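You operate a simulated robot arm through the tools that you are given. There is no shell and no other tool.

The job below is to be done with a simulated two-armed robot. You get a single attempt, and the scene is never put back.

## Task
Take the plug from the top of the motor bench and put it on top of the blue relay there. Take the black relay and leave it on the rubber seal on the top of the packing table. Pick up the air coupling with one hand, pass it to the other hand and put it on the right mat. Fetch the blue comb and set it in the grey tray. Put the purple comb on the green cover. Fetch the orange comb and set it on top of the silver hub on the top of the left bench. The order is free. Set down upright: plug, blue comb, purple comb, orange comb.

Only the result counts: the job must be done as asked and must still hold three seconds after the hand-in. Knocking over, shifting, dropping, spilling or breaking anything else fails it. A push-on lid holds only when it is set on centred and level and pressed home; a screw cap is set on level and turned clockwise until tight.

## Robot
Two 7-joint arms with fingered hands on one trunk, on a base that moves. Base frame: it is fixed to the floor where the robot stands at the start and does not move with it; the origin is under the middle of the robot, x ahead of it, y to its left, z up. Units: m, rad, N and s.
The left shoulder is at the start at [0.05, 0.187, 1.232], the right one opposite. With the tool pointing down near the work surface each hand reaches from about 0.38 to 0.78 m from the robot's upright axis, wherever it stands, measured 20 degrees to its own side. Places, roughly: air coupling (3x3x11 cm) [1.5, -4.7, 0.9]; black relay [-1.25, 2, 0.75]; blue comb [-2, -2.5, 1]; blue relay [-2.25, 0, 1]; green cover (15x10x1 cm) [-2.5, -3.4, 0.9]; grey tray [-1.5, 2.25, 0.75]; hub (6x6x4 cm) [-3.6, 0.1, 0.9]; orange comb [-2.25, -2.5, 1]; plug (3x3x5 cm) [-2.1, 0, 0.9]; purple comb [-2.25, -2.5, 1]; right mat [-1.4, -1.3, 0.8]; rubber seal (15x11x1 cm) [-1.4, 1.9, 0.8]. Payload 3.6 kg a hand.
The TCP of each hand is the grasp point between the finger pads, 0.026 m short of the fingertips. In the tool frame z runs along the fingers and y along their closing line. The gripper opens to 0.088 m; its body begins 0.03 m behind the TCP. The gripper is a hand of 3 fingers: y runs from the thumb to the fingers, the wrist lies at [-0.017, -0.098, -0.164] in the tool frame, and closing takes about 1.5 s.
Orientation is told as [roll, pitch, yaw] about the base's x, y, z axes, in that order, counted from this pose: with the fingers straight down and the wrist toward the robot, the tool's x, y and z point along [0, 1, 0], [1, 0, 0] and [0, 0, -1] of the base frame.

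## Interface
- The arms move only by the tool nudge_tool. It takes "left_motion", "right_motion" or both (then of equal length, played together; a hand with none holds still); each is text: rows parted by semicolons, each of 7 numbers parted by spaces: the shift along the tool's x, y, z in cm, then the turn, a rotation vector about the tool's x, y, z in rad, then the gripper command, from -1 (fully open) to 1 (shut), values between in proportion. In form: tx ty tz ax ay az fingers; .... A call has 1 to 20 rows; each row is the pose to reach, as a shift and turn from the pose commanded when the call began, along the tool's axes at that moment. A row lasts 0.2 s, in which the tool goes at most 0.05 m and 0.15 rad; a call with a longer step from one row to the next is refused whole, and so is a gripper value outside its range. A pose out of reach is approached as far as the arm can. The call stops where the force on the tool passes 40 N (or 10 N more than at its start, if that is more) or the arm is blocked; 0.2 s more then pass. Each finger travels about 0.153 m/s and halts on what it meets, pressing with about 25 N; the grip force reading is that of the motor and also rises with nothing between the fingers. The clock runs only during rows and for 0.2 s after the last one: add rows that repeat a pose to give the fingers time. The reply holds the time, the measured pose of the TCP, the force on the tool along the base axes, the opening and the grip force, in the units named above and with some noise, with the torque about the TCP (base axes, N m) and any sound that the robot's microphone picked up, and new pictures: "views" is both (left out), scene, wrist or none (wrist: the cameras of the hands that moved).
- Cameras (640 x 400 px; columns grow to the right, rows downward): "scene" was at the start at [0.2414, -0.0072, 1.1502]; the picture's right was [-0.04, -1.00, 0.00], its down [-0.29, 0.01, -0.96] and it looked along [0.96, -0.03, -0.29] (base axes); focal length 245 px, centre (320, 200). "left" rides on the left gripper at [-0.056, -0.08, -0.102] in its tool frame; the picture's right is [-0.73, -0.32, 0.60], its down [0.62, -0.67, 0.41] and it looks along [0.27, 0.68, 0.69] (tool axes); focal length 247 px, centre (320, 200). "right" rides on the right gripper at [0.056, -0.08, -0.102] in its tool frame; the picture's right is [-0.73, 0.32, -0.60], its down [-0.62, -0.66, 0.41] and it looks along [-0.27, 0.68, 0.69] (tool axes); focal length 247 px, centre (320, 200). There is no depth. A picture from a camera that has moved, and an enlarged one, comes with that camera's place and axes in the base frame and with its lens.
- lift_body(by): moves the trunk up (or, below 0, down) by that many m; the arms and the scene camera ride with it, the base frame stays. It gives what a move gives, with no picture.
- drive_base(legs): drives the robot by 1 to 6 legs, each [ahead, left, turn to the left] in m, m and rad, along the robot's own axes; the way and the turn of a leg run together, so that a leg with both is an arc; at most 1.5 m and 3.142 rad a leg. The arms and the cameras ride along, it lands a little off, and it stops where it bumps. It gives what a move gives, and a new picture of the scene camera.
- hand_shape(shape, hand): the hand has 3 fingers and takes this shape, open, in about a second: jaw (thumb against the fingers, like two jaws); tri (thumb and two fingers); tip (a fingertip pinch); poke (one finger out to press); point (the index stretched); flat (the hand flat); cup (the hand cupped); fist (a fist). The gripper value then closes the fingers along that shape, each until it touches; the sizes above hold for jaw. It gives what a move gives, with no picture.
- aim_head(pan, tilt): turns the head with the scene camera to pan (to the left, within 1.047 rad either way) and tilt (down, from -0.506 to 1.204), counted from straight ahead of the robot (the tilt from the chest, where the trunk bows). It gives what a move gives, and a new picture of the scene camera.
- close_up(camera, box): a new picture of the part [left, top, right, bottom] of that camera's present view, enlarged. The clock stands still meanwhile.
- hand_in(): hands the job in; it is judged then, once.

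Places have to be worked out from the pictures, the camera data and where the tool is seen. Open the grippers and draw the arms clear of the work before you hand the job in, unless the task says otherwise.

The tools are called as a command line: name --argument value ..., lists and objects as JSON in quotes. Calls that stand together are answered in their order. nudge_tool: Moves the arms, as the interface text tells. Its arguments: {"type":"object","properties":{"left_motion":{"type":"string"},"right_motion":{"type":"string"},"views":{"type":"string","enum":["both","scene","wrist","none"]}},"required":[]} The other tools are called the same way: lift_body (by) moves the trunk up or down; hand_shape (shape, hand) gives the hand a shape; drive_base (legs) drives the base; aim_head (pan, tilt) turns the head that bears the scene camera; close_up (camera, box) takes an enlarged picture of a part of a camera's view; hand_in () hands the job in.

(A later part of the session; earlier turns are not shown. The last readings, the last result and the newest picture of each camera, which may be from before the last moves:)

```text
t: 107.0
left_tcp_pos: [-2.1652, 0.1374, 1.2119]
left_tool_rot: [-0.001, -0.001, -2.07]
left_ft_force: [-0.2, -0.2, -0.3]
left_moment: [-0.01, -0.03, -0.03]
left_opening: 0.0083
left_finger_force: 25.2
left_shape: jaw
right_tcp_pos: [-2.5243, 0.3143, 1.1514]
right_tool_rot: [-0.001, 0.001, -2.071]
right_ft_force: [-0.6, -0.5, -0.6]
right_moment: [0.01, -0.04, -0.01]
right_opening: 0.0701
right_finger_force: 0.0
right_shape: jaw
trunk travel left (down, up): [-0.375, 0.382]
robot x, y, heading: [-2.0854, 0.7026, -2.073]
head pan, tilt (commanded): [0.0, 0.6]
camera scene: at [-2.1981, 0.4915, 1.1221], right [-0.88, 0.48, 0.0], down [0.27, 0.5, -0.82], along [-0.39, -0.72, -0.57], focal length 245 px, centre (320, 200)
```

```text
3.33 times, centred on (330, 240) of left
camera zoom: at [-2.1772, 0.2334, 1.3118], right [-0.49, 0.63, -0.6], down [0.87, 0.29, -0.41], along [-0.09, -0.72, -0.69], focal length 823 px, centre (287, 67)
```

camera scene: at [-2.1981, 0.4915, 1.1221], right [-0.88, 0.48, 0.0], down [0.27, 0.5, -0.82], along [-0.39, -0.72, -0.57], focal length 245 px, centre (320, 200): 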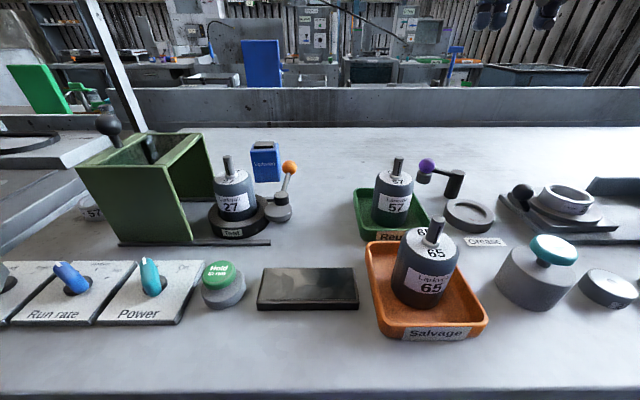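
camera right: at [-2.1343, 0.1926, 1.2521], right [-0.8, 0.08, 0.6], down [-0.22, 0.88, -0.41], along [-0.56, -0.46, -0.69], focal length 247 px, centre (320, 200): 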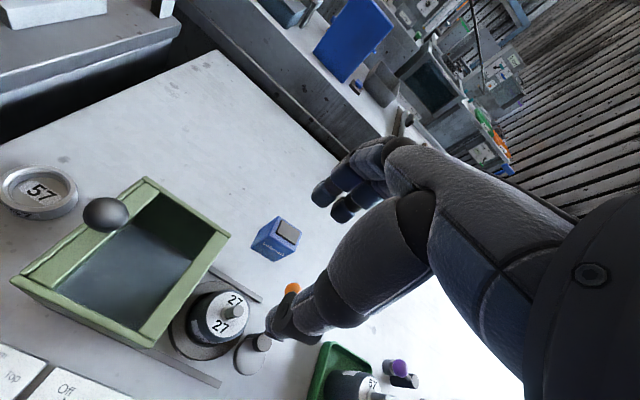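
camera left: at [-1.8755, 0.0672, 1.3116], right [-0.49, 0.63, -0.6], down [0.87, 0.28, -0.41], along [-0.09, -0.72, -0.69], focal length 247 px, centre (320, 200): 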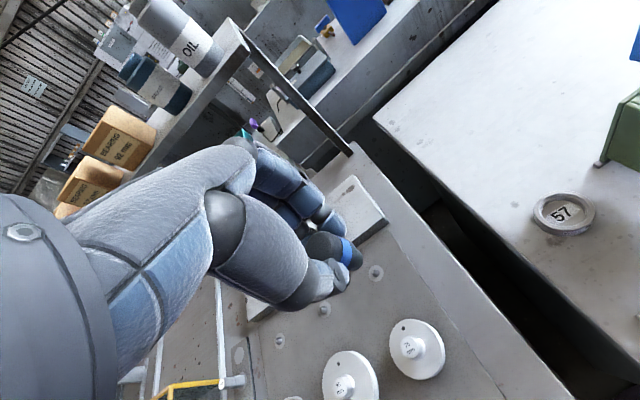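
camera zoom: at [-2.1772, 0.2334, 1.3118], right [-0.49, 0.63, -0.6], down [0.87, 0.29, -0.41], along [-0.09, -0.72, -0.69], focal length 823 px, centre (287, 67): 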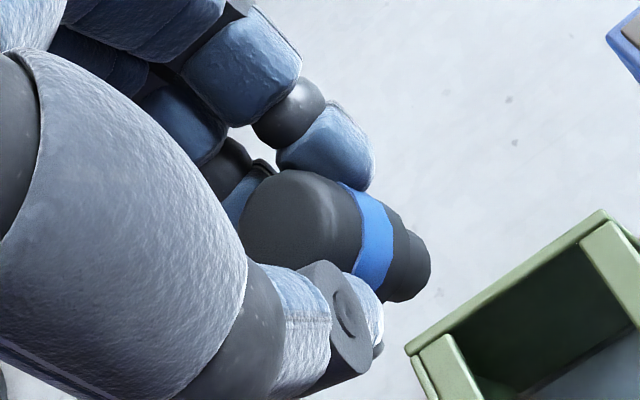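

I move the left hand over the relay at height, then descend to about 5 cm above contact and check from the head camera.

nudge_tool --left_motion "-2.4 3.4 0 0 0 0 1; -4.8 6.8 0 0 0 0 1; -7.2 10.2 0 0 0 0 1; -9.7 13.7 0 0 0 0 1; -9.7 13.7 4 0 0 0 1; -9.7 13.7 8.5 0 0 0 1; -9.7 13.7 13 0 0 0 1; -9.7 13.7 15.2 0 0 0 1; -9.7 13.7 15.2 0 0 0 1" --views "both"

close_up --camera "scene" --box '[210, 90, 310, 190]'

close_up --camera "left" --box '[260, 170, 480, 330]'

```text
t: 109.0
left_tcp_pos: [-2.3154, 0.061, 1.0585]
left_tool_rot: [0.001, -0.001, -2.07]
left_ft_force: [0.5, -0.7, 1.0]
left_moment: [-0.01, 0.01, -0.01]
left_opening: 0.0085
left_finger_force: 25.6
left_shape: jaw
right_tcp_pos: [-2.5239, 0.3137, 1.151]
right_tool_rot: [0.0, 0.0, -2.07]
right_ft_force: [-0.1, -0.1, 0.4]
right_moment: [0.04, -0.01, 0.01]
right_opening: 0.0701
right_finger_force: 0.1
right_shape: jaw
trunk travel left (down, up): [-0.375, 0.382]
robot x, y, heading: [-2.0883, 0.7009, -2.068]
head pan, tilt (commanded): [0.0, 0.6]
camera scene: at [-2.1972, 0.491, 1.1222], right [-0.88, 0.48, 0.0], down [0.27, 0.5, -0.82], along [-0.39, -0.72, -0.57], focal length 245 px, centre (320, 200)
camera left: at [-2.3275, 0.1575, 1.1595], right [-0.49, 0.63, -0.6], down [0.87, 0.29, -0.41], along [-0.09, -0.72, -0.69], focal length 247 px, centre (320, 200)
```

scene: 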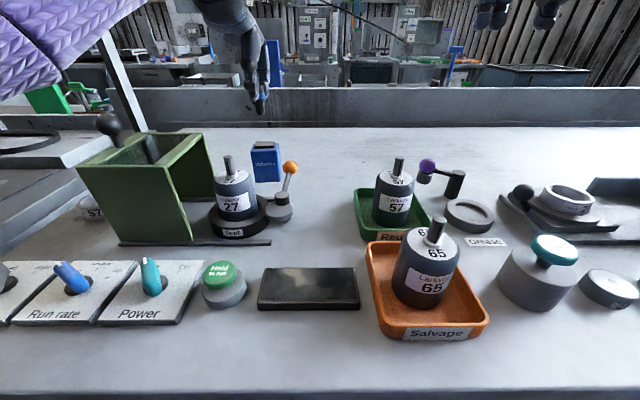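
left: 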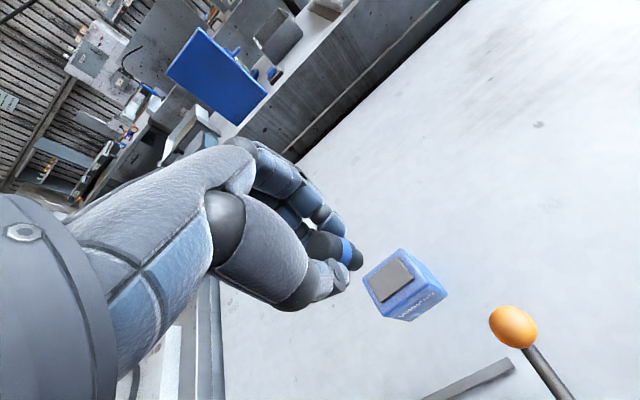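

```text
4.00 times, centred on (260, 140) of scene
camera zoom: at [-2.1972, 0.491, 1.1222], right [-0.88, 0.48, 0.0], down [0.27, 0.5, -0.82], along [-0.39, -0.72, -0.57], focal length 981 px, centre (560, 440)
```

zoom: 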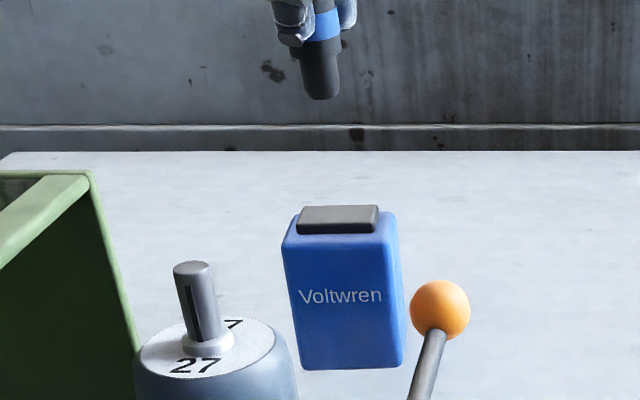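

```text
2.50 times, centred on (370, 250) of left
camera zoom: at [-2.3275, 0.1575, 1.1595], right [-0.49, 0.63, -0.6], down [0.87, 0.29, -0.41], along [-0.09, -0.72, -0.69], focal length 617 px, centre (195, 75)
```

zoom: 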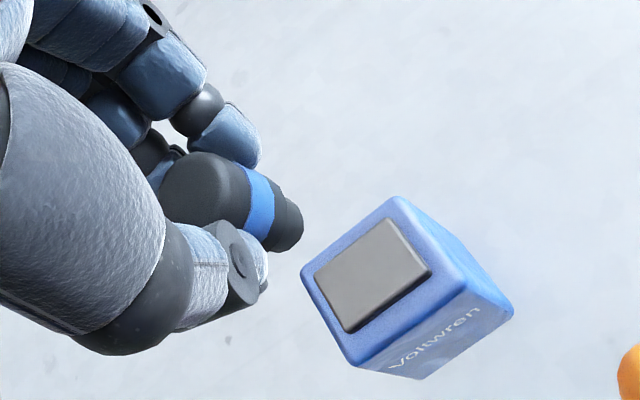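

Both views are good. I zoom in further with the head camera to measure plug bottom and pad centre.

close_up --camera "scene" --box '[235, 90, 285, 150]'

close_up --camera "left" --box '[300, 220, 420, 310]'

```text
6.67 times, centred on (260, 120) of scene
camera zoom: at [-2.1972, 0.491, 1.1222], right [-0.88, 0.48, 0.0], down [0.27, 0.5, -0.82], along [-0.39, -0.72, -0.57], focal length 1635 px, centre (720, 733)
```

zoom: 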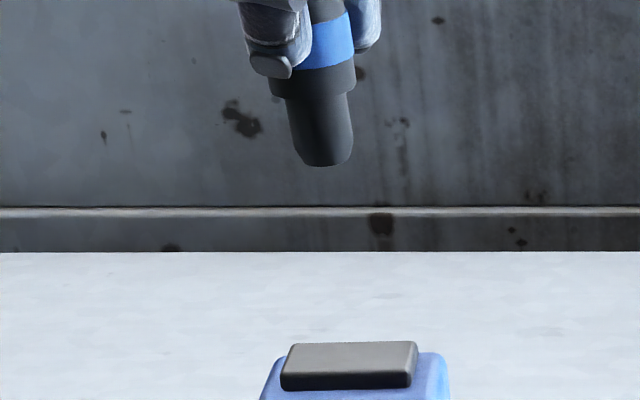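

```text
4.44 times, centred on (360, 265) of left
camera zoom: at [-2.3275, 0.1575, 1.1595], right [-0.49, 0.63, -0.6], down [0.87, 0.29, -0.41], along [-0.09, -0.72, -0.69], focal length 1098 px, centre (142, -89)
```

zoom: 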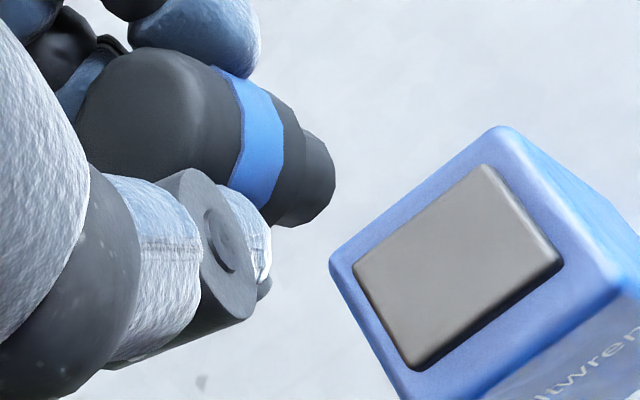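

The plug bottom needs to come 3.5 mm nearer; contact is expected at z≈1.005. I shift and descend to about 4 mm above.

nudge_tool --left_motion "-0.1 -0.35 2 0 0 0 1; -0.1 -0.35 4 0 0 0 1; -0.1 -0.35 4.9 0 0 0 1; -0.1 -0.35 4.9 0 0 0 1" --views "none"

close_up --camera "scene" --box '[235, 105, 285, 165]'

close_up --camera "left" --box '[290, 210, 410, 300]'

```text
t: 110.0
left_tcp_pos: [-2.3142, 0.0657, 1.0093]
left_tool_rot: [-0.001, 0.0, -2.07]
left_ft_force: [-0.3, 0.0, 0.5]
left_moment: [0.0, -0.01, 0.01]
left_opening: 0.0086
left_finger_force: 25.1
left_shape: jaw
right_tcp_pos: [-2.5233, 0.3147, 1.1522]
right_tool_rot: [0.001, 0.0, -2.069]
right_ft_force: [0.9, 0.4, 0.1]
right_moment: [-0.01, 0.03, -0.01]
right_opening: 0.0703
right_finger_force: 0.0
right_shape: jaw
trunk travel left (down, up): [-0.375, 0.382]
robot x, y, heading: [-2.0881, 0.7023, -2.067]
head pan, tilt (commanded): [0.0, 0.6]
```

```text
6.67 times, centred on (260, 135) of scene
camera zoom: at [-2.1973, 0.4911, 1.1222], right [-0.88, 0.48, 0.0], down [0.27, 0.5, -0.82], along [-0.39, -0.72, -0.57], focal length 1635 px, centre (720, 633)
```

zoom: 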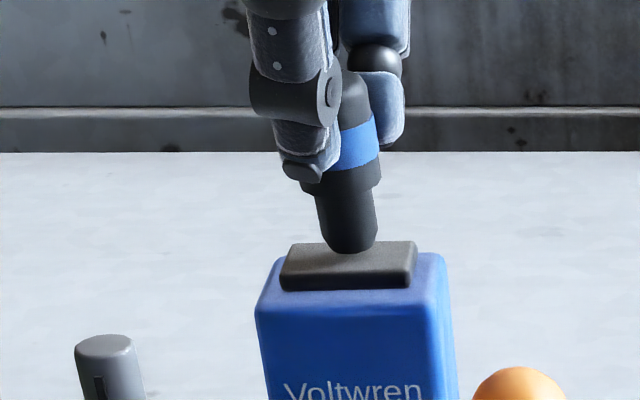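

```text
4.44 times, centred on (350, 255) of left
camera zoom: at [-2.3268, 0.162, 1.1104], right [-0.49, 0.63, -0.6], down [0.87, 0.29, -0.41], along [-0.09, -0.72, -0.69], focal length 1098 px, centre (187, -44)
```

zoom: 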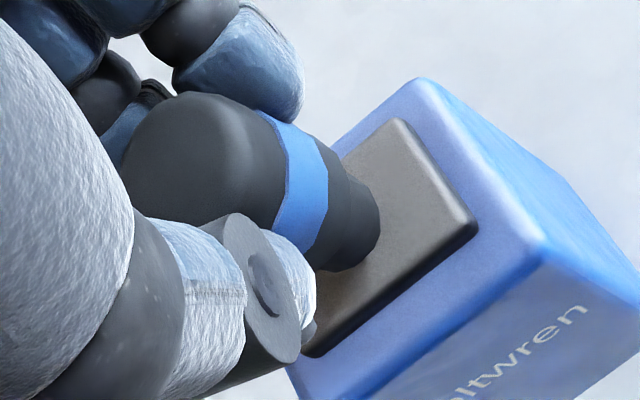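

The plug bottom is just above the pad's centre. I lower in 2 mm steps until contact.

nudge_tool --left_motion "0 0 0.15 0 0 0 1; 0 0 0.3 0 0 0 1; 0 0 0.3 0 0 0 1" --views "none"

nudge_tool --left_motion "0 0 0.1 0 0 0 1; 0 0 0.2 0 0 0 1; 0 0 0.2 0 0 0 1" --views "none"

close_up --camera "scene" --box '[235, 105, 285, 165]'

```text
t: 110.8
left_tcp_pos: [-2.3138, 0.0646, 1.0066]
left_tool_rot: [0.0, -0.001, -2.07]
left_ft_force: [0.1, 0.6, 0.3]
left_moment: [0.02, -0.02, -0.01]
left_opening: 0.0084
left_finger_force: 25.4
left_shape: jaw
right_tcp_pos: [-2.5238, 0.3134, 1.152]
right_tool_rot: [-0.001, 0.001, -2.07]
right_ft_force: [0.5, -0.2, 0.2]
right_moment: [0.04, 0.01, -0.04]
right_opening: 0.0702
right_finger_force: 0.1
right_shape: jaw
trunk travel left (down, up): [-0.375, 0.382]
robot x, y, heading: [-2.0865, 0.7015, -2.064]
head pan, tilt (commanded): [0.0, 0.6]
```

```text
t: 111.6
left_tcp_pos: [-2.3135, 0.0665, 1.0045]
left_tool_rot: [0.0, 0.0, -2.068]
left_ft_force: [-0.3, 0.3, -0.1]
left_moment: [0.02, 0.01, 0.01]
left_opening: 0.0084
left_finger_force: 24.9
left_shape: jaw
right_tcp_pos: [-2.5226, 0.3149, 1.1516]
right_tool_rot: [0.001, 0.0, -2.068]
right_ft_force: [-0.3, -0.9, -0.1]
right_moment: [0.03, -0.01, -0.01]
right_opening: 0.0702
right_finger_force: 0.0
right_shape: jaw
trunk travel left (down, up): [-0.375, 0.382]
robot x, y, heading: [-2.0847, 0.7002, -2.065]
head pan, tilt (commanded): [0.0, 0.6]
```

```text
6.67 times, centred on (260, 135) of scene
camera zoom: at [-2.1973, 0.4911, 1.1221], right [-0.88, 0.48, 0.0], down [0.27, 0.5, -0.82], along [-0.39, -0.72, -0.57], focal length 1635 px, centre (720, 633)
```

zoom: 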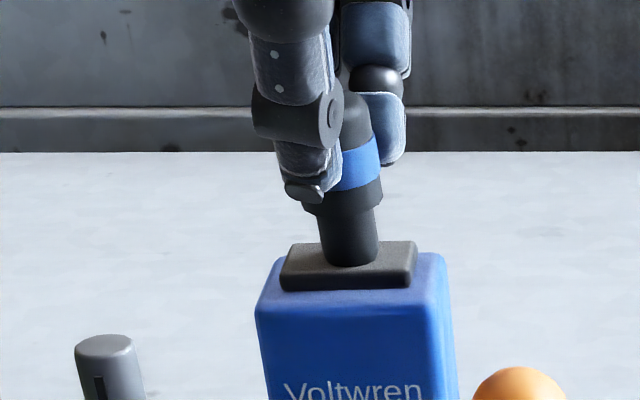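

The plug is centred on the pad and about to touch. One more small step.

nudge_tool --left_motion "0 0 0.1 0 0 0 1; 0 0 0.15 0 0 0 1; 0 0 0.15 0 0 0 1" --views "none"

nudge_tool --left_motion "0 0 0.1 0 0 0 1; 0 0 0.15 0 0 0 1; 0 0 0.15 0 0 0 1" --views "none"

close_up --camera "scene" --box '[235, 105, 285, 165]'

```text
t: 112.4
left_tcp_pos: [-2.3146, 0.0671, 1.0024]
left_tool_rot: [0.0, -0.001, -2.07]
left_ft_force: [-0.5, -0.1, -0.3]
left_moment: [0.03, 0.02, 0.01]
left_opening: 0.0085
left_finger_force: 24.8
left_shape: jaw
right_tcp_pos: [-2.524, 0.3142, 1.1515]
right_tool_rot: [0.001, 0.001, -2.07]
right_ft_force: [-0.3, -0.4, -0.2]
right_moment: [0.0, -0.01, 0.02]
right_opening: 0.0702
right_finger_force: 0.1
right_shape: jaw
trunk travel left (down, up): [-0.375, 0.382]
robot x, y, heading: [-2.0876, 0.7021, -2.066]
head pan, tilt (commanded): [0.0, 0.6]
```

```text
t: 113.2
left_tcp_pos: [-2.3146, 0.0651, 1.0011]
left_tool_rot: [0.0, 0.0, -2.069]
left_ft_force: [0.3, 0.9, 0.2]
left_moment: [0.0, 0.03, -0.02]
left_opening: 0.0084
left_finger_force: 24.8
left_shape: jaw
right_tcp_pos: [-2.5238, 0.314, 1.1509]
right_tool_rot: [0.001, 0.002, -2.07]
right_ft_force: [0.0, -0.4, 0.7]
right_moment: [-0.03, 0.0, 0.01]
right_opening: 0.0702
right_finger_force: 0.0
right_shape: jaw
trunk travel left (down, up): [-0.375, 0.382]
robot x, y, heading: [-2.0902, 0.7049, -2.068]
head pan, tilt (commanded): [0.0, 0.6]
```

```text
6.67 times, centred on (260, 135) of scene
camera zoom: at [-2.1973, 0.4911, 1.1221], right [-0.88, 0.48, 0.0], down [0.27, 0.5, -0.82], along [-0.39, -0.72, -0.57], focal length 1635 px, centre (720, 633)
```

zoom: 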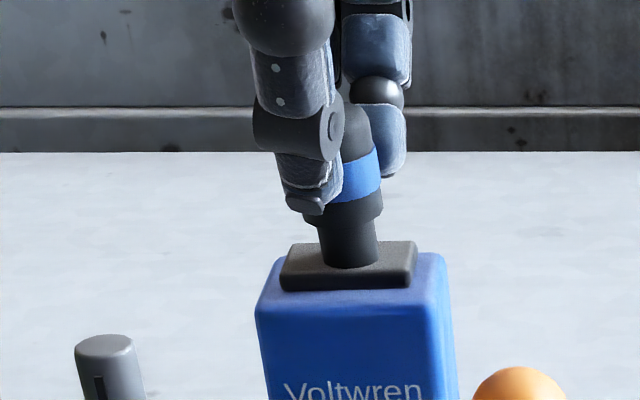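

The stem is sinking visibly into the pad, so the solid top lies lower (the first attempt touched at about 0.944). I continue down in 1.5 mm steps until I feel it.

nudge_tool --left_motion "0 0 0.1 0 0 0 1; 0 0 0.2 0 0 0 1; 0 0 0.2 0 0 0 1" --views "none"

nudge_tool --left_motion "0 0 0.1 0 0 0 1; 0 0 0.2 0 0 0 1; 0 0 0.2 0 0 0 1" --views "none"

```text
t: 114.0
left_tcp_pos: [-2.3134, 0.0654, 0.9993]
left_tool_rot: [0.0, -0.002, -2.068]
left_ft_force: [0.3, -0.5, 2.3]
left_moment: [0.01, -0.03, -0.01]
left_opening: 0.0087
left_finger_force: 25.3
left_shape: jaw
right_tcp_pos: [-2.5234, 0.3152, 1.1535]
right_tool_rot: [-0.001, -0.002, -2.07]
right_ft_force: [-0.2, 0.3, -0.4]
right_moment: [0.0, 0.0, 0.01]
right_opening: 0.0701
right_finger_force: 0.0
right_shape: jaw
trunk travel left (down, up): [-0.375, 0.382]
robot x, y, heading: [-2.0878, 0.7011, -2.068]
head pan, tilt (commanded): [0.0, 0.6]
```

```text
t: 114.8
left_tcp_pos: [-2.3131, 0.0668, 0.9996]
left_tool_rot: [0.0, -0.004, -2.071]
left_ft_force: [-0.1, -1.6, 9.0]
left_moment: [-0.01, -0.02, -0.01]
left_opening: 0.0092
left_finger_force: 25.1
left_shape: jaw
right_tcp_pos: [-2.5244, 0.3142, 1.1522]
right_tool_rot: [0.0, 0.0, -2.069]
right_ft_force: [0.2, 1.3, 0.0]
right_moment: [0.01, 0.0, 0.03]
right_opening: 0.0704
right_finger_force: 0.1
right_shape: jaw
trunk travel left (down, up): [-0.375, 0.382]
robot x, y, heading: [-2.0854, 0.7021, -2.07]
head pan, tilt (commanded): [0.0, 0.6]
```

Firm contact (9 N), force centred. I ease 1 mm and open the hand fully at once, then check before lifting.

nudge_tool --left_motion "0 0 -0.1 0 0 0 1; 0 0 -0.1 0 0 0 -1; 0 0 -0.1 0 0 0 -1; 0 0 -0.1 0 0 0 -1; 0 0 -0.1 0 0 0 -1" --views "wrist"

close_up --camera "scene" --box '[235, 105, 285, 165]'

```text
t: 116.0
left_tcp_pos: [-2.3125, 0.0664, 0.9985]
left_tool_rot: [0.001, 0.0, -2.071]
left_ft_force: [-0.4, 1.2, 0.2]
left_moment: [0.02, 0.0, 0.0]
left_opening: 0.0877
left_finger_force: 0.2
left_shape: jaw
right_tcp_pos: [-2.5239, 0.3148, 1.1512]
right_tool_rot: [0.0, 0.0, -2.07]
right_ft_force: [0.1, -0.3, -0.3]
right_moment: [0.0, 0.0, -0.02]
right_opening: 0.0697
right_finger_force: 0.1
right_shape: jaw
trunk travel left (down, up): [-0.375, 0.382]
robot x, y, heading: [-2.0837, 0.7013, -2.072]
head pan, tilt (commanded): [0.0, 0.6]
camera left: at [-2.3257, 0.1626, 1.0996], right [-0.49, 0.63, -0.6], down [0.87, 0.29, -0.41], along [-0.09, -0.72, -0.69], focal length 247 px, centre (320, 200)
```

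left: 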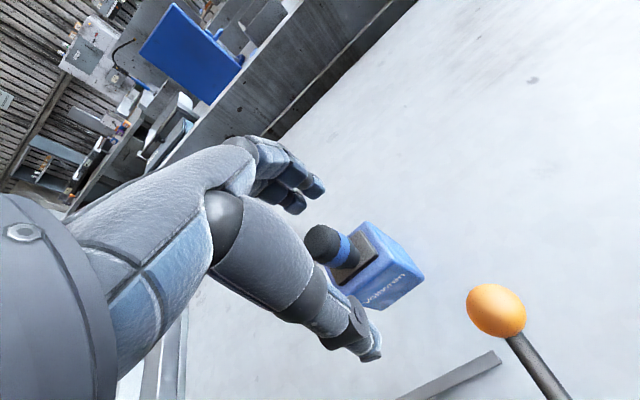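

```text
6.67 times, centred on (260, 135) of scene
camera zoom: at [-2.1973, 0.4912, 1.1222], right [-0.88, 0.48, 0.0], down [0.27, 0.5, -0.82], along [-0.39, -0.72, -0.57], focal length 1635 px, centre (720, 633)
```

zoom: 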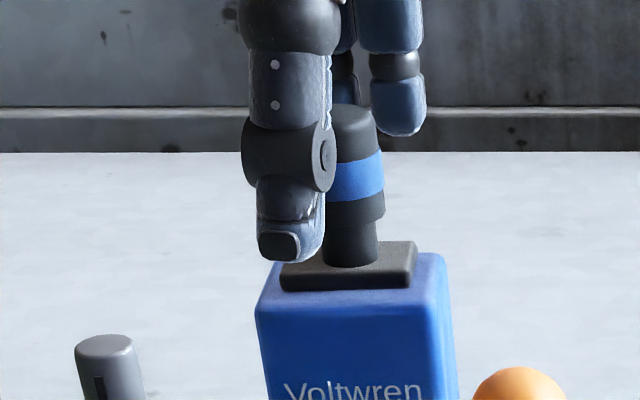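

The plug stands upright on the relay. I lift the left hand straight up, clear.

nudge_tool --left_motion "0 0 -2 0 0 0 -1; 0 0 -5 0 0 0 -1; 0 0 -9 0 0 0 -1; 0 0 -13 0 0 0 -1; 0 -2 -16 0 0 0 -1; 0 -5 -18 0 0 0 -1; 2 -8 -19 0 0 0 -1; 4 -10 -19 0 0 0 -1" --views "scene"

close_up --camera "scene" --box '[225, 105, 305, 200]'

```text
t: 117.8
left_tcp_pos: [-2.2289, 0.136, 1.1885]
left_tool_rot: [0.0, 0.001, -2.069]
left_ft_force: [-0.1, -0.8, 0.1]
left_moment: [0.01, -0.01, -0.01]
left_opening: 0.0879
left_finger_force: 0.1
left_shape: jaw
right_tcp_pos: [-2.5239, 0.314, 1.1515]
right_tool_rot: [0.0, 0.001, -2.069]
right_ft_force: [-0.1, -0.2, -0.3]
right_moment: [-0.03, 0.02, 0.0]
right_opening: 0.0703
right_finger_force: 0.0
right_shape: jaw
trunk travel left (down, up): [-0.375, 0.382]
robot x, y, heading: [-2.0853, 0.6999, -2.069]
head pan, tilt (commanded): [0.0, 0.6]
camera scene: at [-2.197, 0.4911, 1.1222], right [-0.88, 0.48, 0.0], down [0.27, 0.5, -0.83], along [-0.39, -0.72, -0.56], focal length 245 px, centre (320, 200)
```

scene: 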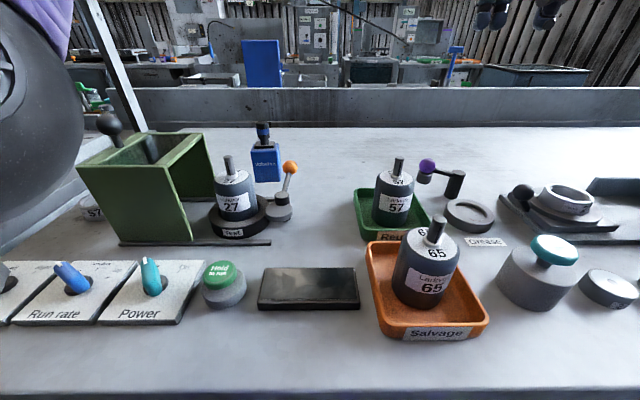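

```text
4.21 times, centred on (265, 152) of scene
camera zoom: at [-2.197, 0.4911, 1.1222], right [-0.88, 0.48, 0.0], down [0.27, 0.5, -0.83], along [-0.39, -0.72, -0.56], focal length 1032 px, centre (552, 400)
```

zoom: 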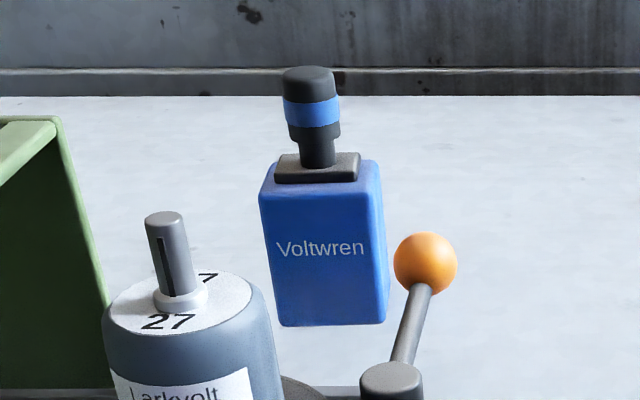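

The plug stands well. Next I go around the benches to the other aisle: back off, then strafe left along the aisle.

drive_base --legs '[[-0.45, 0, 0], [0, 1.4, 0], [0, 1.2, 0]]'

```text
t: 132.8
left_tcp_pos: [0.2807, -0.7154, 1.1883]
left_tool_rot: [0.002, -0.001, -2.07]
left_ft_force: [0.3, -0.1, -1.0]
left_moment: [-0.03, 0.0, 0.0]
left_opening: 0.0877
left_finger_force: 0.0
left_shape: jaw
right_tcp_pos: [-0.0124, -0.5377, 1.151]
right_tool_rot: [0.0, 0.0, -2.07]
right_ft_force: [0.4, -0.6, -0.9]
right_moment: [0.0, -0.01, 0.0]
right_opening: 0.0704
right_finger_force: 0.0
right_shape: jaw
trunk travel left (down, up): [-0.375, 0.382]
robot x, y, heading: [0.4278, -0.1482, -2.069]
head pan, tilt (commanded): [0.0, 0.6]
camera scene: at [0.3139, -0.3604, 1.1222], right [-0.88, 0.48, 0.0], down [0.27, 0.5, -0.82], along [-0.4, -0.72, -0.57], focal length 245 px, centre (320, 200)
```

scene: 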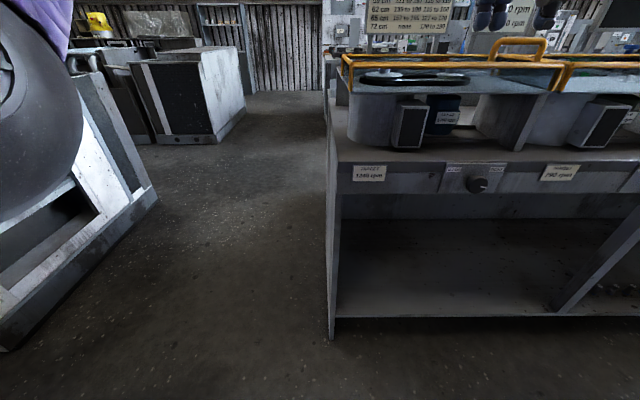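

I see the passage between the bench end and the rack, about 1.4 m wide. I strafe to its middle and drive ahead through it.

drive_base --legs '[[0, 0.64, 0], [1.3, 0, 0]]'

```text
t: 142.7
left_tcp_pos: [0.1995, -2.1849, 1.1877]
left_tool_rot: [0.0, -0.002, -2.07]
left_ft_force: [-0.5, -0.1, -0.1]
left_moment: [0.05, 0.03, -0.01]
left_opening: 0.0875
left_finger_force: 0.2
left_shape: jaw
right_tcp_pos: [-0.0922, -2.0064, 1.1519]
right_tool_rot: [-0.001, -0.001, -2.072]
right_ft_force: [-0.3, -0.5, 0.5]
right_moment: [0.01, 0.02, 0.01]
right_opening: 0.0702
right_finger_force: 0.0
right_shape: jaw
trunk travel left (down, up): [-0.375, 0.382]
robot x, y, heading: [0.3451, -1.6183, -2.069]
head pan, tilt (commanded): [0.0, 0.6]
camera scene: at [0.2332, -1.8298, 1.1221], right [-0.88, 0.48, 0.0], down [0.27, 0.5, -0.82], along [-0.4, -0.72, -0.57], focal length 245 px, centre (320, 200)
```

scene: 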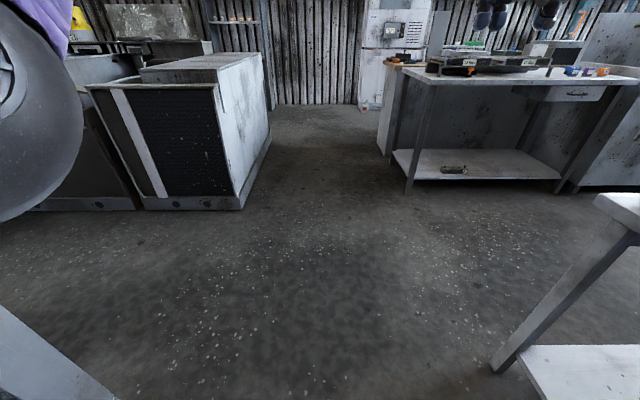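

I look around from here: first right, then left.

aim_head --pan -0.8 --tilt 0.35

aim_head --pan 0.8 --tilt 0.35

aim_head --pan 0 --tilt 0.35

```text
t: 143.8
left_tcp_pos: [0.2002, -2.1853, 1.1887]
left_tool_rot: [-0.002, -0.001, -2.069]
left_ft_force: [-0.5, 0.1, 0.4]
left_moment: [-0.01, -0.02, -0.01]
left_opening: 0.0877
left_finger_force: 0.1
left_shape: jaw
right_tcp_pos: [-0.0946, -2.0055, 1.1515]
right_tool_rot: [-0.001, 0.0, -2.073]
right_ft_force: [0.6, 0.5, -0.4]
right_moment: [0.0, 0.02, -0.05]
right_opening: 0.0703
right_finger_force: 0.0
right_shape: jaw
trunk travel left (down, up): [-0.375, 0.382]
robot x, y, heading: [0.3459, -1.619, -2.07]
head pan, tilt (commanded): [-0.799, 0.351]
camera scene: at [0.1861, -1.777, 1.1449], right [-0.27, 0.96, 0.0], down [0.33, 0.09, -0.94], along [-0.9, -0.25, -0.34], focal length 245 px, centre (320, 200)
```

scene: 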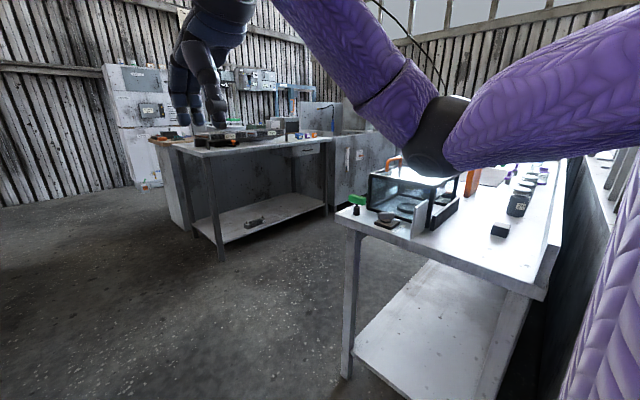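

```text
t: 145.4
left_tcp_pos: [0.2005, -2.1847, 1.1884]
left_tool_rot: [0.0, -0.001, -2.07]
left_ft_force: [-0.6, -1.3, 0.0]
left_moment: [-0.01, -0.01, -0.02]
left_opening: 0.0873
left_finger_force: 0.0
left_shape: jaw
right_tcp_pos: [-0.0934, -2.0053, 1.1505]
right_tool_rot: [0.0, 0.0, -2.073]
right_ft_force: [0.6, -0.5, -0.7]
right_moment: [-0.01, 0.02, 0.0]
right_opening: 0.0703
right_finger_force: 0.1
right_shape: jaw
trunk travel left (down, up): [-0.375, 0.382]
robot x, y, heading: [0.3462, -1.6187, -2.074]
head pan, tilt (commanded): [0.799, 0.351]
camera scene: at [0.3031, -1.841, 1.1449], right [-0.96, -0.29, 0.0], down [-0.1, 0.33, -0.94], along [0.28, -0.9, -0.34], focal length 245 px, centre (320, 200)
```

scene: 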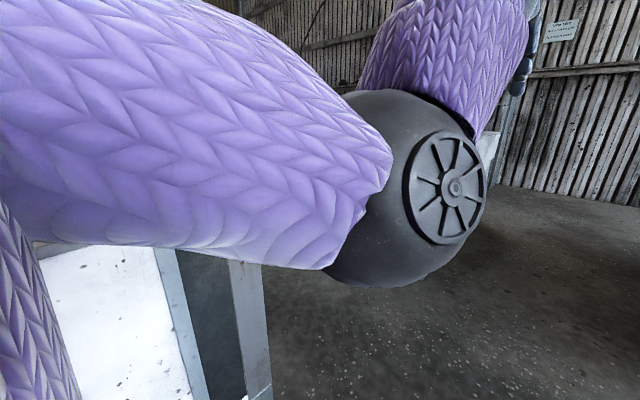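

```text
t: 146.6
left_tcp_pos: [0.2001, -2.1853, 1.1886]
left_tool_rot: [0.0, -0.001, -2.071]
left_ft_force: [0.2, -0.4, 1.3]
left_moment: [0.02, 0.02, 0.01]
left_opening: 0.0878
left_finger_force: 0.0
left_shape: jaw
right_tcp_pos: [-0.0945, -2.0058, 1.1515]
right_tool_rot: [-0.001, -0.001, -2.072]
right_ft_force: [-0.4, -0.4, 0.4]
right_moment: [0.02, 0.0, 0.0]
right_opening: 0.07
right_finger_force: 0.1
right_shape: jaw
trunk travel left (down, up): [-0.375, 0.382]
robot x, y, heading: [0.3458, -1.6217, -2.076]
head pan, tilt (commanded): [0.0, 0.351]
camera scene: at [0.2312, -1.8337, 1.1449], right [-0.88, 0.48, 0.0], down [0.16, 0.3, -0.94], along [-0.45, -0.82, -0.34], focal length 245 px, centre (320, 200)
```

scene: 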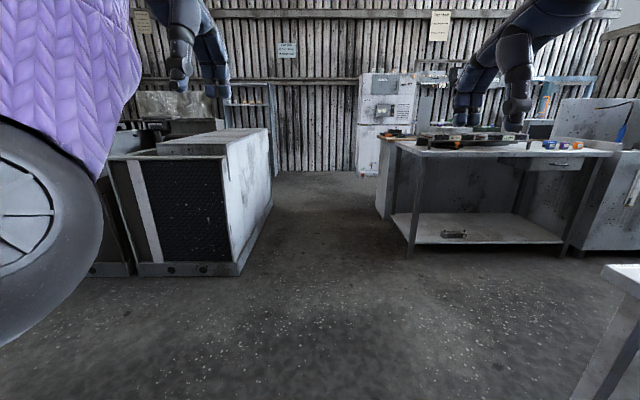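

The corridor runs left between the rack and the grey boxes towards the air coupling. I drive to its middle and turn left to look along it.

drive_base --legs '[[1.2, 0, 0], [0, 0, 1.571]]'

```text
t: 156.6
left_tcp_pos: [0.3201, -2.8259, 1.1886]
left_tool_rot: [-0.001, -0.002, -0.508]
left_ft_force: [-0.3, -1.0, -0.3]
left_moment: [0.01, 0.01, -0.02]
left_opening: 0.088
left_finger_force: 0.0
left_shape: jaw
right_tcp_pos: [0.1395, -3.117, 1.151]
right_tool_rot: [-0.001, 0.0, -0.509]
right_ft_force: [-0.1, -1.1, -0.2]
right_moment: [0.0, 0.01, -0.01]
right_opening: 0.0701
right_finger_force: 0.1
right_shape: jaw
trunk travel left (down, up): [-0.375, 0.382]
robot x, y, heading: [-0.2431, -2.6787, -0.504]
head pan, tilt (commanded): [0.0, 0.351]
camera scene: at [-0.0333, -2.7971, 1.1449], right [-0.49, -0.87, 0.0], down [-0.3, 0.17, -0.94], along [0.82, -0.46, -0.34], focal length 245 px, centre (320, 200)
```

scene: 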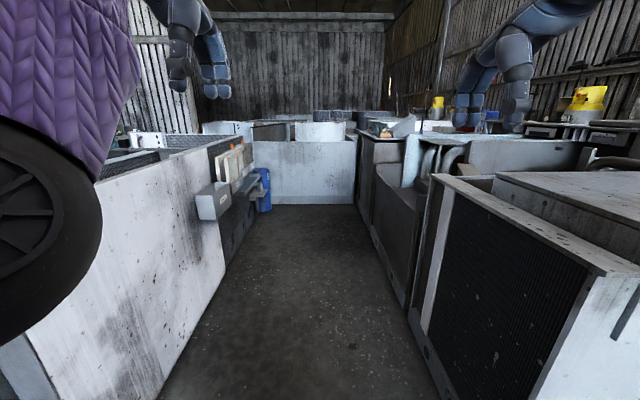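

The corridor between machines is about 1.2 m wide; the coupling should appear at right around pixel (423, 140). I zoom in there.

close_up --camera "scene" --box '[340, 80, 540, 205]'

close_up --camera "scene" --box '[380, 100, 480, 162]'

```text
3.20 times, centred on (440, 142) of scene
camera zoom: at [-0.0333, -2.7971, 1.1449], right [-0.49, -0.87, 0.0], down [-0.3, 0.17, -0.94], along [0.82, -0.46, -0.34], focal length 785 px, centre (-64, 384)
```

zoom: 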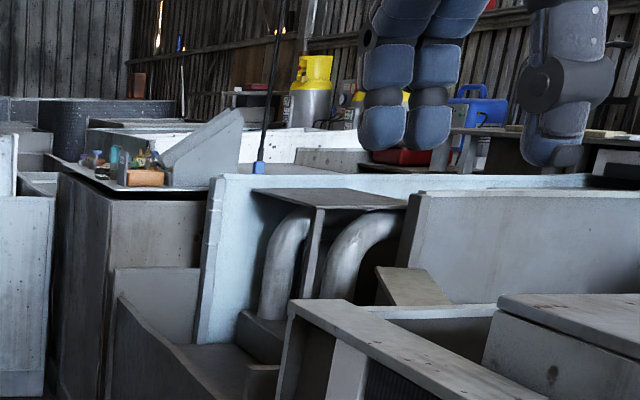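

```text
6.40 times, centred on (430, 131) of scene
camera zoom: at [-0.0333, -2.7971, 1.1449], right [-0.49, -0.87, 0.0], down [-0.3, 0.17, -0.94], along [0.82, -0.46, -0.34], focal length 1570 px, centre (-384, 642)
```

zoom: 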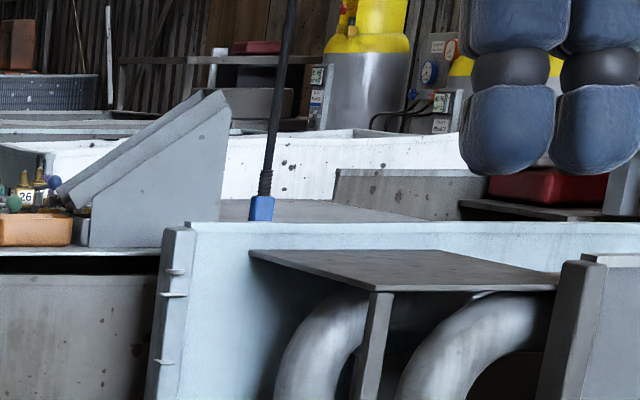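

There is a work surface with a small box and fittings there. I drive 1.4 m down the corridor to see it better.

drive_base --legs '[[1.4, 0.07, 0]]'

aim_head --pan -0.6 --tilt 0.3

```text
t: 163.7
left_tcp_pos: [1.6154, -3.4289, 1.1882]
left_tool_rot: [-0.001, -0.001, -0.481]
left_ft_force: [0.3, -0.3, 0.0]
left_moment: [0.01, 0.03, 0.02]
left_opening: 0.0878
left_finger_force: 0.0
left_shape: jaw
right_tcp_pos: [1.4424, -3.7251, 1.1514]
right_tool_rot: [0.001, 0.0, -0.482]
right_ft_force: [-0.8, -1.0, -0.1]
right_moment: [0.04, -0.02, 0.01]
right_opening: 0.0702
right_finger_force: 0.0
right_shape: jaw
trunk travel left (down, up): [-0.375, 0.382]
robot x, y, heading: [1.0492, -3.2938, -0.48]
head pan, tilt (commanded): [0.0, 0.351]
camera scene: at [1.2612, -3.4087, 1.1449], right [-0.46, -0.89, 0.0], down [-0.31, 0.16, -0.94], along [0.83, -0.43, -0.34], focal length 245 px, centre (320, 200)
```

scene: 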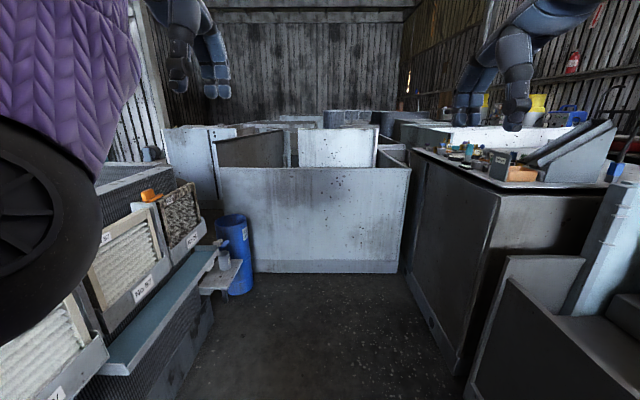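

```text
t: 164.7
left_tcp_pos: [1.6151, -3.4274, 1.1885]
left_tool_rot: [0.002, -0.001, -0.48]
left_ft_force: [-0.4, 0.4, 0.2]
left_moment: [0.0, 0.0, 0.02]
left_opening: 0.0879
left_finger_force: 0.1
left_shape: jaw
right_tcp_pos: [1.4414, -3.7254, 1.1507]
right_tool_rot: [0.0, 0.001, -0.482]
right_ft_force: [-0.2, -0.7, 1.4]
right_moment: [0.0, 0.0, -0.01]
right_opening: 0.07
right_finger_force: 0.2
right_shape: jaw
trunk travel left (down, up): [-0.375, 0.382]
robot x, y, heading: [1.0466, -3.2959, -0.48]
head pan, tilt (commanded): [-0.6, 0.3]
camera scene: at [1.2223, -3.4479, 1.1496], right [-0.88, -0.47, 0.0], down [-0.14, 0.26, -0.96], along [0.45, -0.84, -0.3], focal length 245 px, centre (320, 200)
```

scene: 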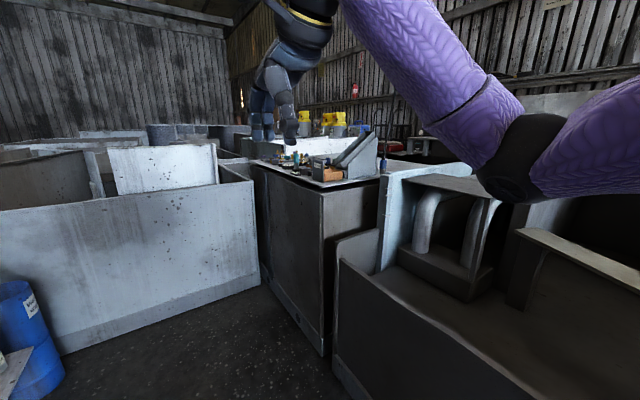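

I zoom in on the cabinet top with the fittings.

close_up --camera "scene" --box '[230, 100, 430, 225]'

close_up --camera "right" --box '[0, 0, 640, 400]'

```text
3.20 times, centred on (330, 162) of scene
camera zoom: at [1.2223, -3.4479, 1.1496], right [-0.88, -0.47, 0.0], down [-0.14, 0.26, -0.96], along [0.45, -0.84, -0.3], focal length 785 px, centre (288, 320)
```

zoom: 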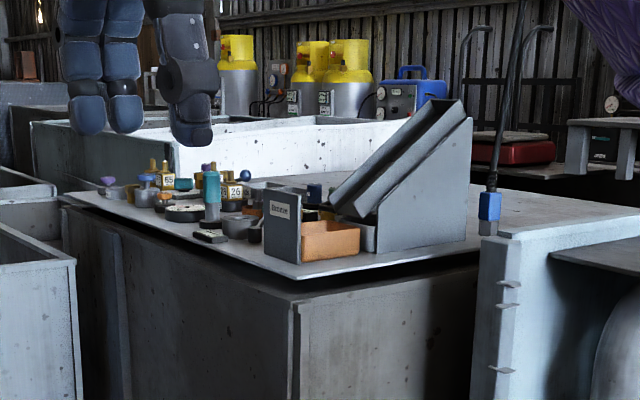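

```text
1.00 times, centred on (320, 200) of right (not enlarged: the box is as wide or as high as the picture)
camera zoom: at [1.398, -3.6388, 1.2523], right [-0.06, -0.8, 0.6], down [-0.88, -0.24, -0.41], along [0.47, -0.55, -0.69], focal length 247 px, centre (320, 200)
```

zoom: 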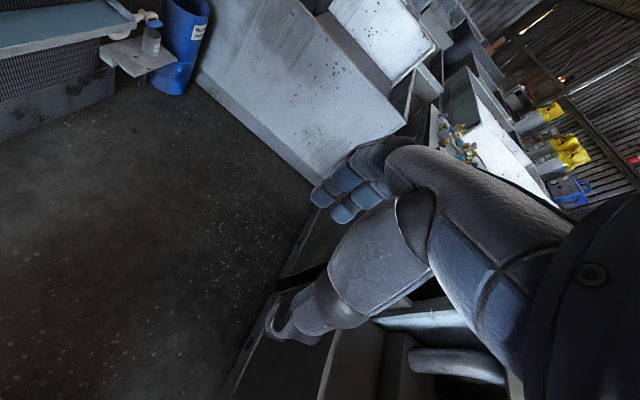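

The blue piece at the hose end near (1.5, -4.7) seems to be the air coupling. I raise the trunk for clearance, drive on, and turn right to face it.

aim_head --pan 0 --tilt 0.5

lift_body --by 0.15

drive_base --legs '[[0.75, 0, 0], [0, 0, -1.571]]'

```text
t: 165.7
left_tcp_pos: [1.6149, -3.4276, 1.1884]
left_tool_rot: [0.001, 0.0, -0.48]
left_ft_force: [1.2, 0.4, 0.3]
left_moment: [-0.02, 0.01, -0.07]
left_opening: 0.0877
left_finger_force: 0.1
left_shape: jaw
right_tcp_pos: [1.4426, -3.7252, 1.1503]
right_tool_rot: [-0.002, -0.001, -0.483]
right_ft_force: [0.9, -0.3, 0.1]
right_moment: [-0.01, 0.0, 0.01]
right_opening: 0.07
right_finger_force: 0.1
right_shape: jaw
trunk travel left (down, up): [-0.375, 0.382]
robot x, y, heading: [1.0462, -3.2908, -0.479]
head pan, tilt (commanded): [0.0, 0.499]
camera scene: at [1.259, -3.4077, 1.1313], right [-0.46, -0.89, 0.0], down [-0.42, 0.22, -0.88], along [0.78, -0.41, -0.48], focal length 245 px, centre (320, 200)
```

scene: 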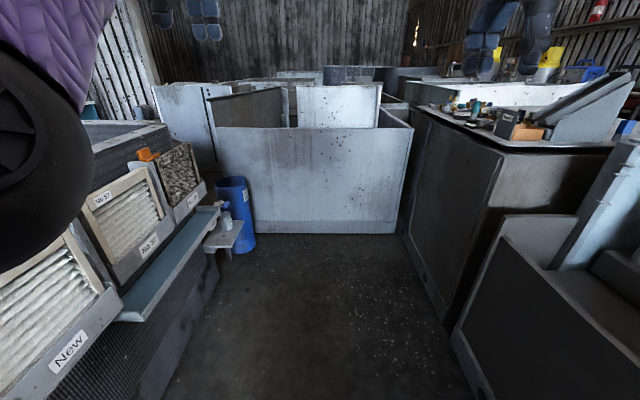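

```text
t: 167.4
left_tcp_pos: [1.6162, -3.4278, 1.3382]
left_tool_rot: [0.0, -0.003, -0.478]
left_ft_force: [-0.3, -0.6, 0.0]
left_moment: [-0.01, 0.0, -0.01]
left_opening: 0.0877
left_finger_force: 0.0
left_shape: jaw
right_tcp_pos: [1.4432, -3.7256, 1.3007]
right_tool_rot: [0.0, 0.002, -0.482]
right_ft_force: [0.0, 0.5, 0.7]
right_moment: [0.0, 0.01, -0.03]
right_opening: 0.0703
right_finger_force: 0.2
right_shape: jaw
trunk travel left (down, up): [-0.525, 0.232]
robot x, y, heading: [1.0459, -3.2898, -0.477]
head pan, tilt (commanded): [0.0, 0.499]
```

```text
t: 175.2
left_tcp_pos: [1.5883, -4.2053, 1.3385]
left_tool_rot: [0.0, -0.003, -2.013]
left_ft_force: [-0.3, -0.1, -0.8]
left_moment: [-0.02, 0.0, 0.0]
left_opening: 0.0879
left_finger_force: 0.1
left_shape: jaw
right_tcp_pos: [1.2851, -4.0444, 1.3015]
right_tool_rot: [0.0, -0.001, -2.01]
right_ft_force: [-0.2, 0.4, 0.0]
right_moment: [0.02, -0.01, -0.03]
right_opening: 0.07
right_finger_force: 0.1
right_shape: jaw
trunk travel left (down, up): [-0.525, 0.232]
robot x, y, heading: [1.7003, -3.634, -2.013]
head pan, tilt (commanded): [0.0, 0.499]
camera scene: at [1.6055, -3.8404, 1.2886], right [-0.9, 0.43, 0.0], down [0.21, 0.43, -0.88], along [-0.38, -0.79, -0.48], focal length 245 px, centre (320, 200)
```

scene: 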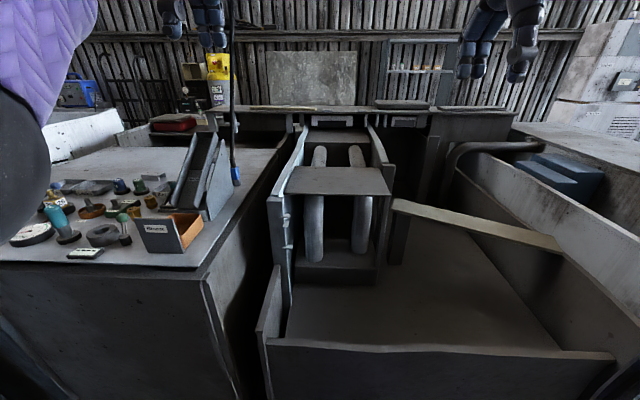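

The blue piece on the hose is right where the coupling should be. I zoom in on it.

close_up --camera "scene" --box '[190, 100, 290, 220]'

close_up --camera "scene" --box '[0, 120, 240, 270]'

close_up --camera "right" --box '[0, 0, 640, 400]'

close_up --camera "left" --box '[0, 0, 640, 400]'

```text
3.33 times, centred on (240, 160) of scene
camera zoom: at [1.6055, -3.8404, 1.2886], right [-0.9, 0.43, 0.0], down [0.21, 0.43, -0.88], along [-0.38, -0.79, -0.48], focal length 817 px, centre (587, 333)
```

zoom: 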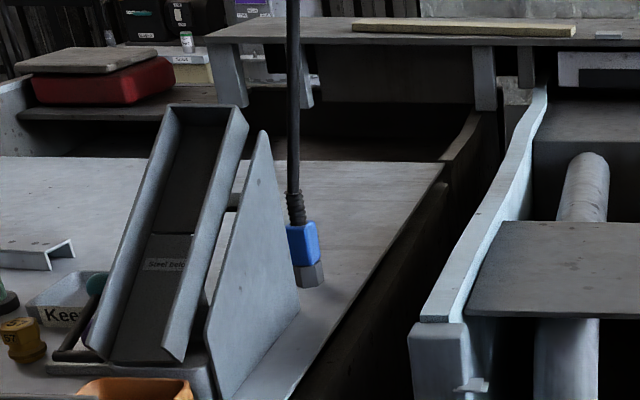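

```text
2.67 times, centred on (120, 195) of scene
camera zoom: at [1.6055, -3.8404, 1.2886], right [-0.9, 0.43, 0.0], down [0.21, 0.43, -0.88], along [-0.38, -0.79, -0.48], focal length 654 px, centre (853, 213)
```

zoom: 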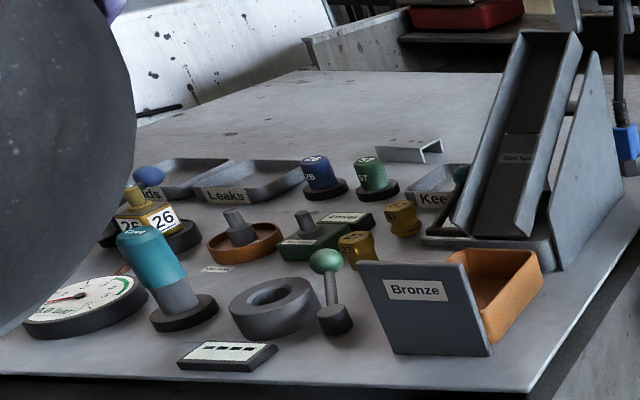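

```text
1.00 times, centred on (320, 200) of right (not enlarged: the box is as wide or as high as the picture)
camera zoom: at [1.3706, -3.9966, 1.4023], right [-0.8, 0.03, 0.6], down [-0.28, 0.87, -0.41], along [-0.53, -0.5, -0.69], focal length 247 px, centre (320, 200)
```

zoom: 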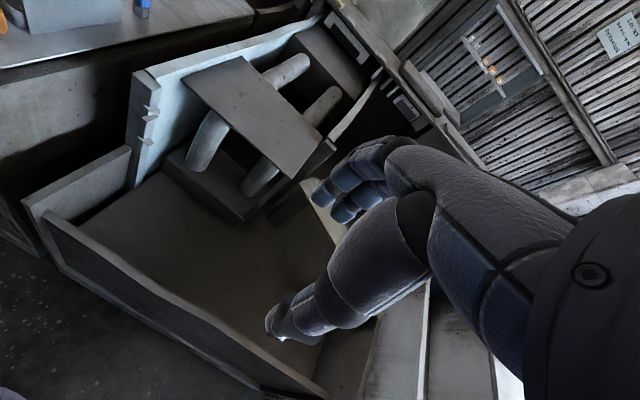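

```text
1.00 times, centred on (320, 200) of left (not enlarged: the box is as wide or as high as the picture)
camera zoom: at [1.5709, -4.1098, 1.439], right [-0.53, 0.6, -0.6], down [0.85, 0.33, -0.41], along [-0.05, -0.73, -0.69], focal length 247 px, centre (320, 200)
```

zoom: 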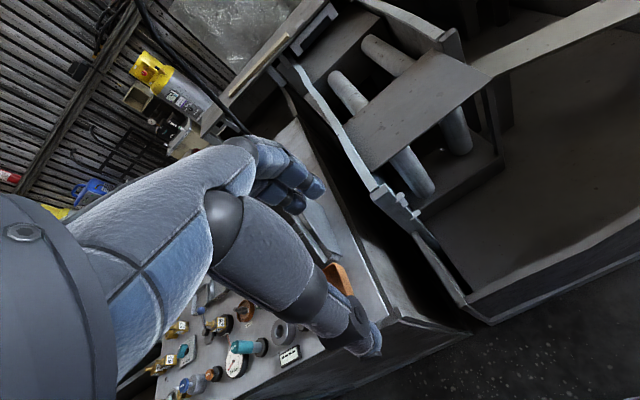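

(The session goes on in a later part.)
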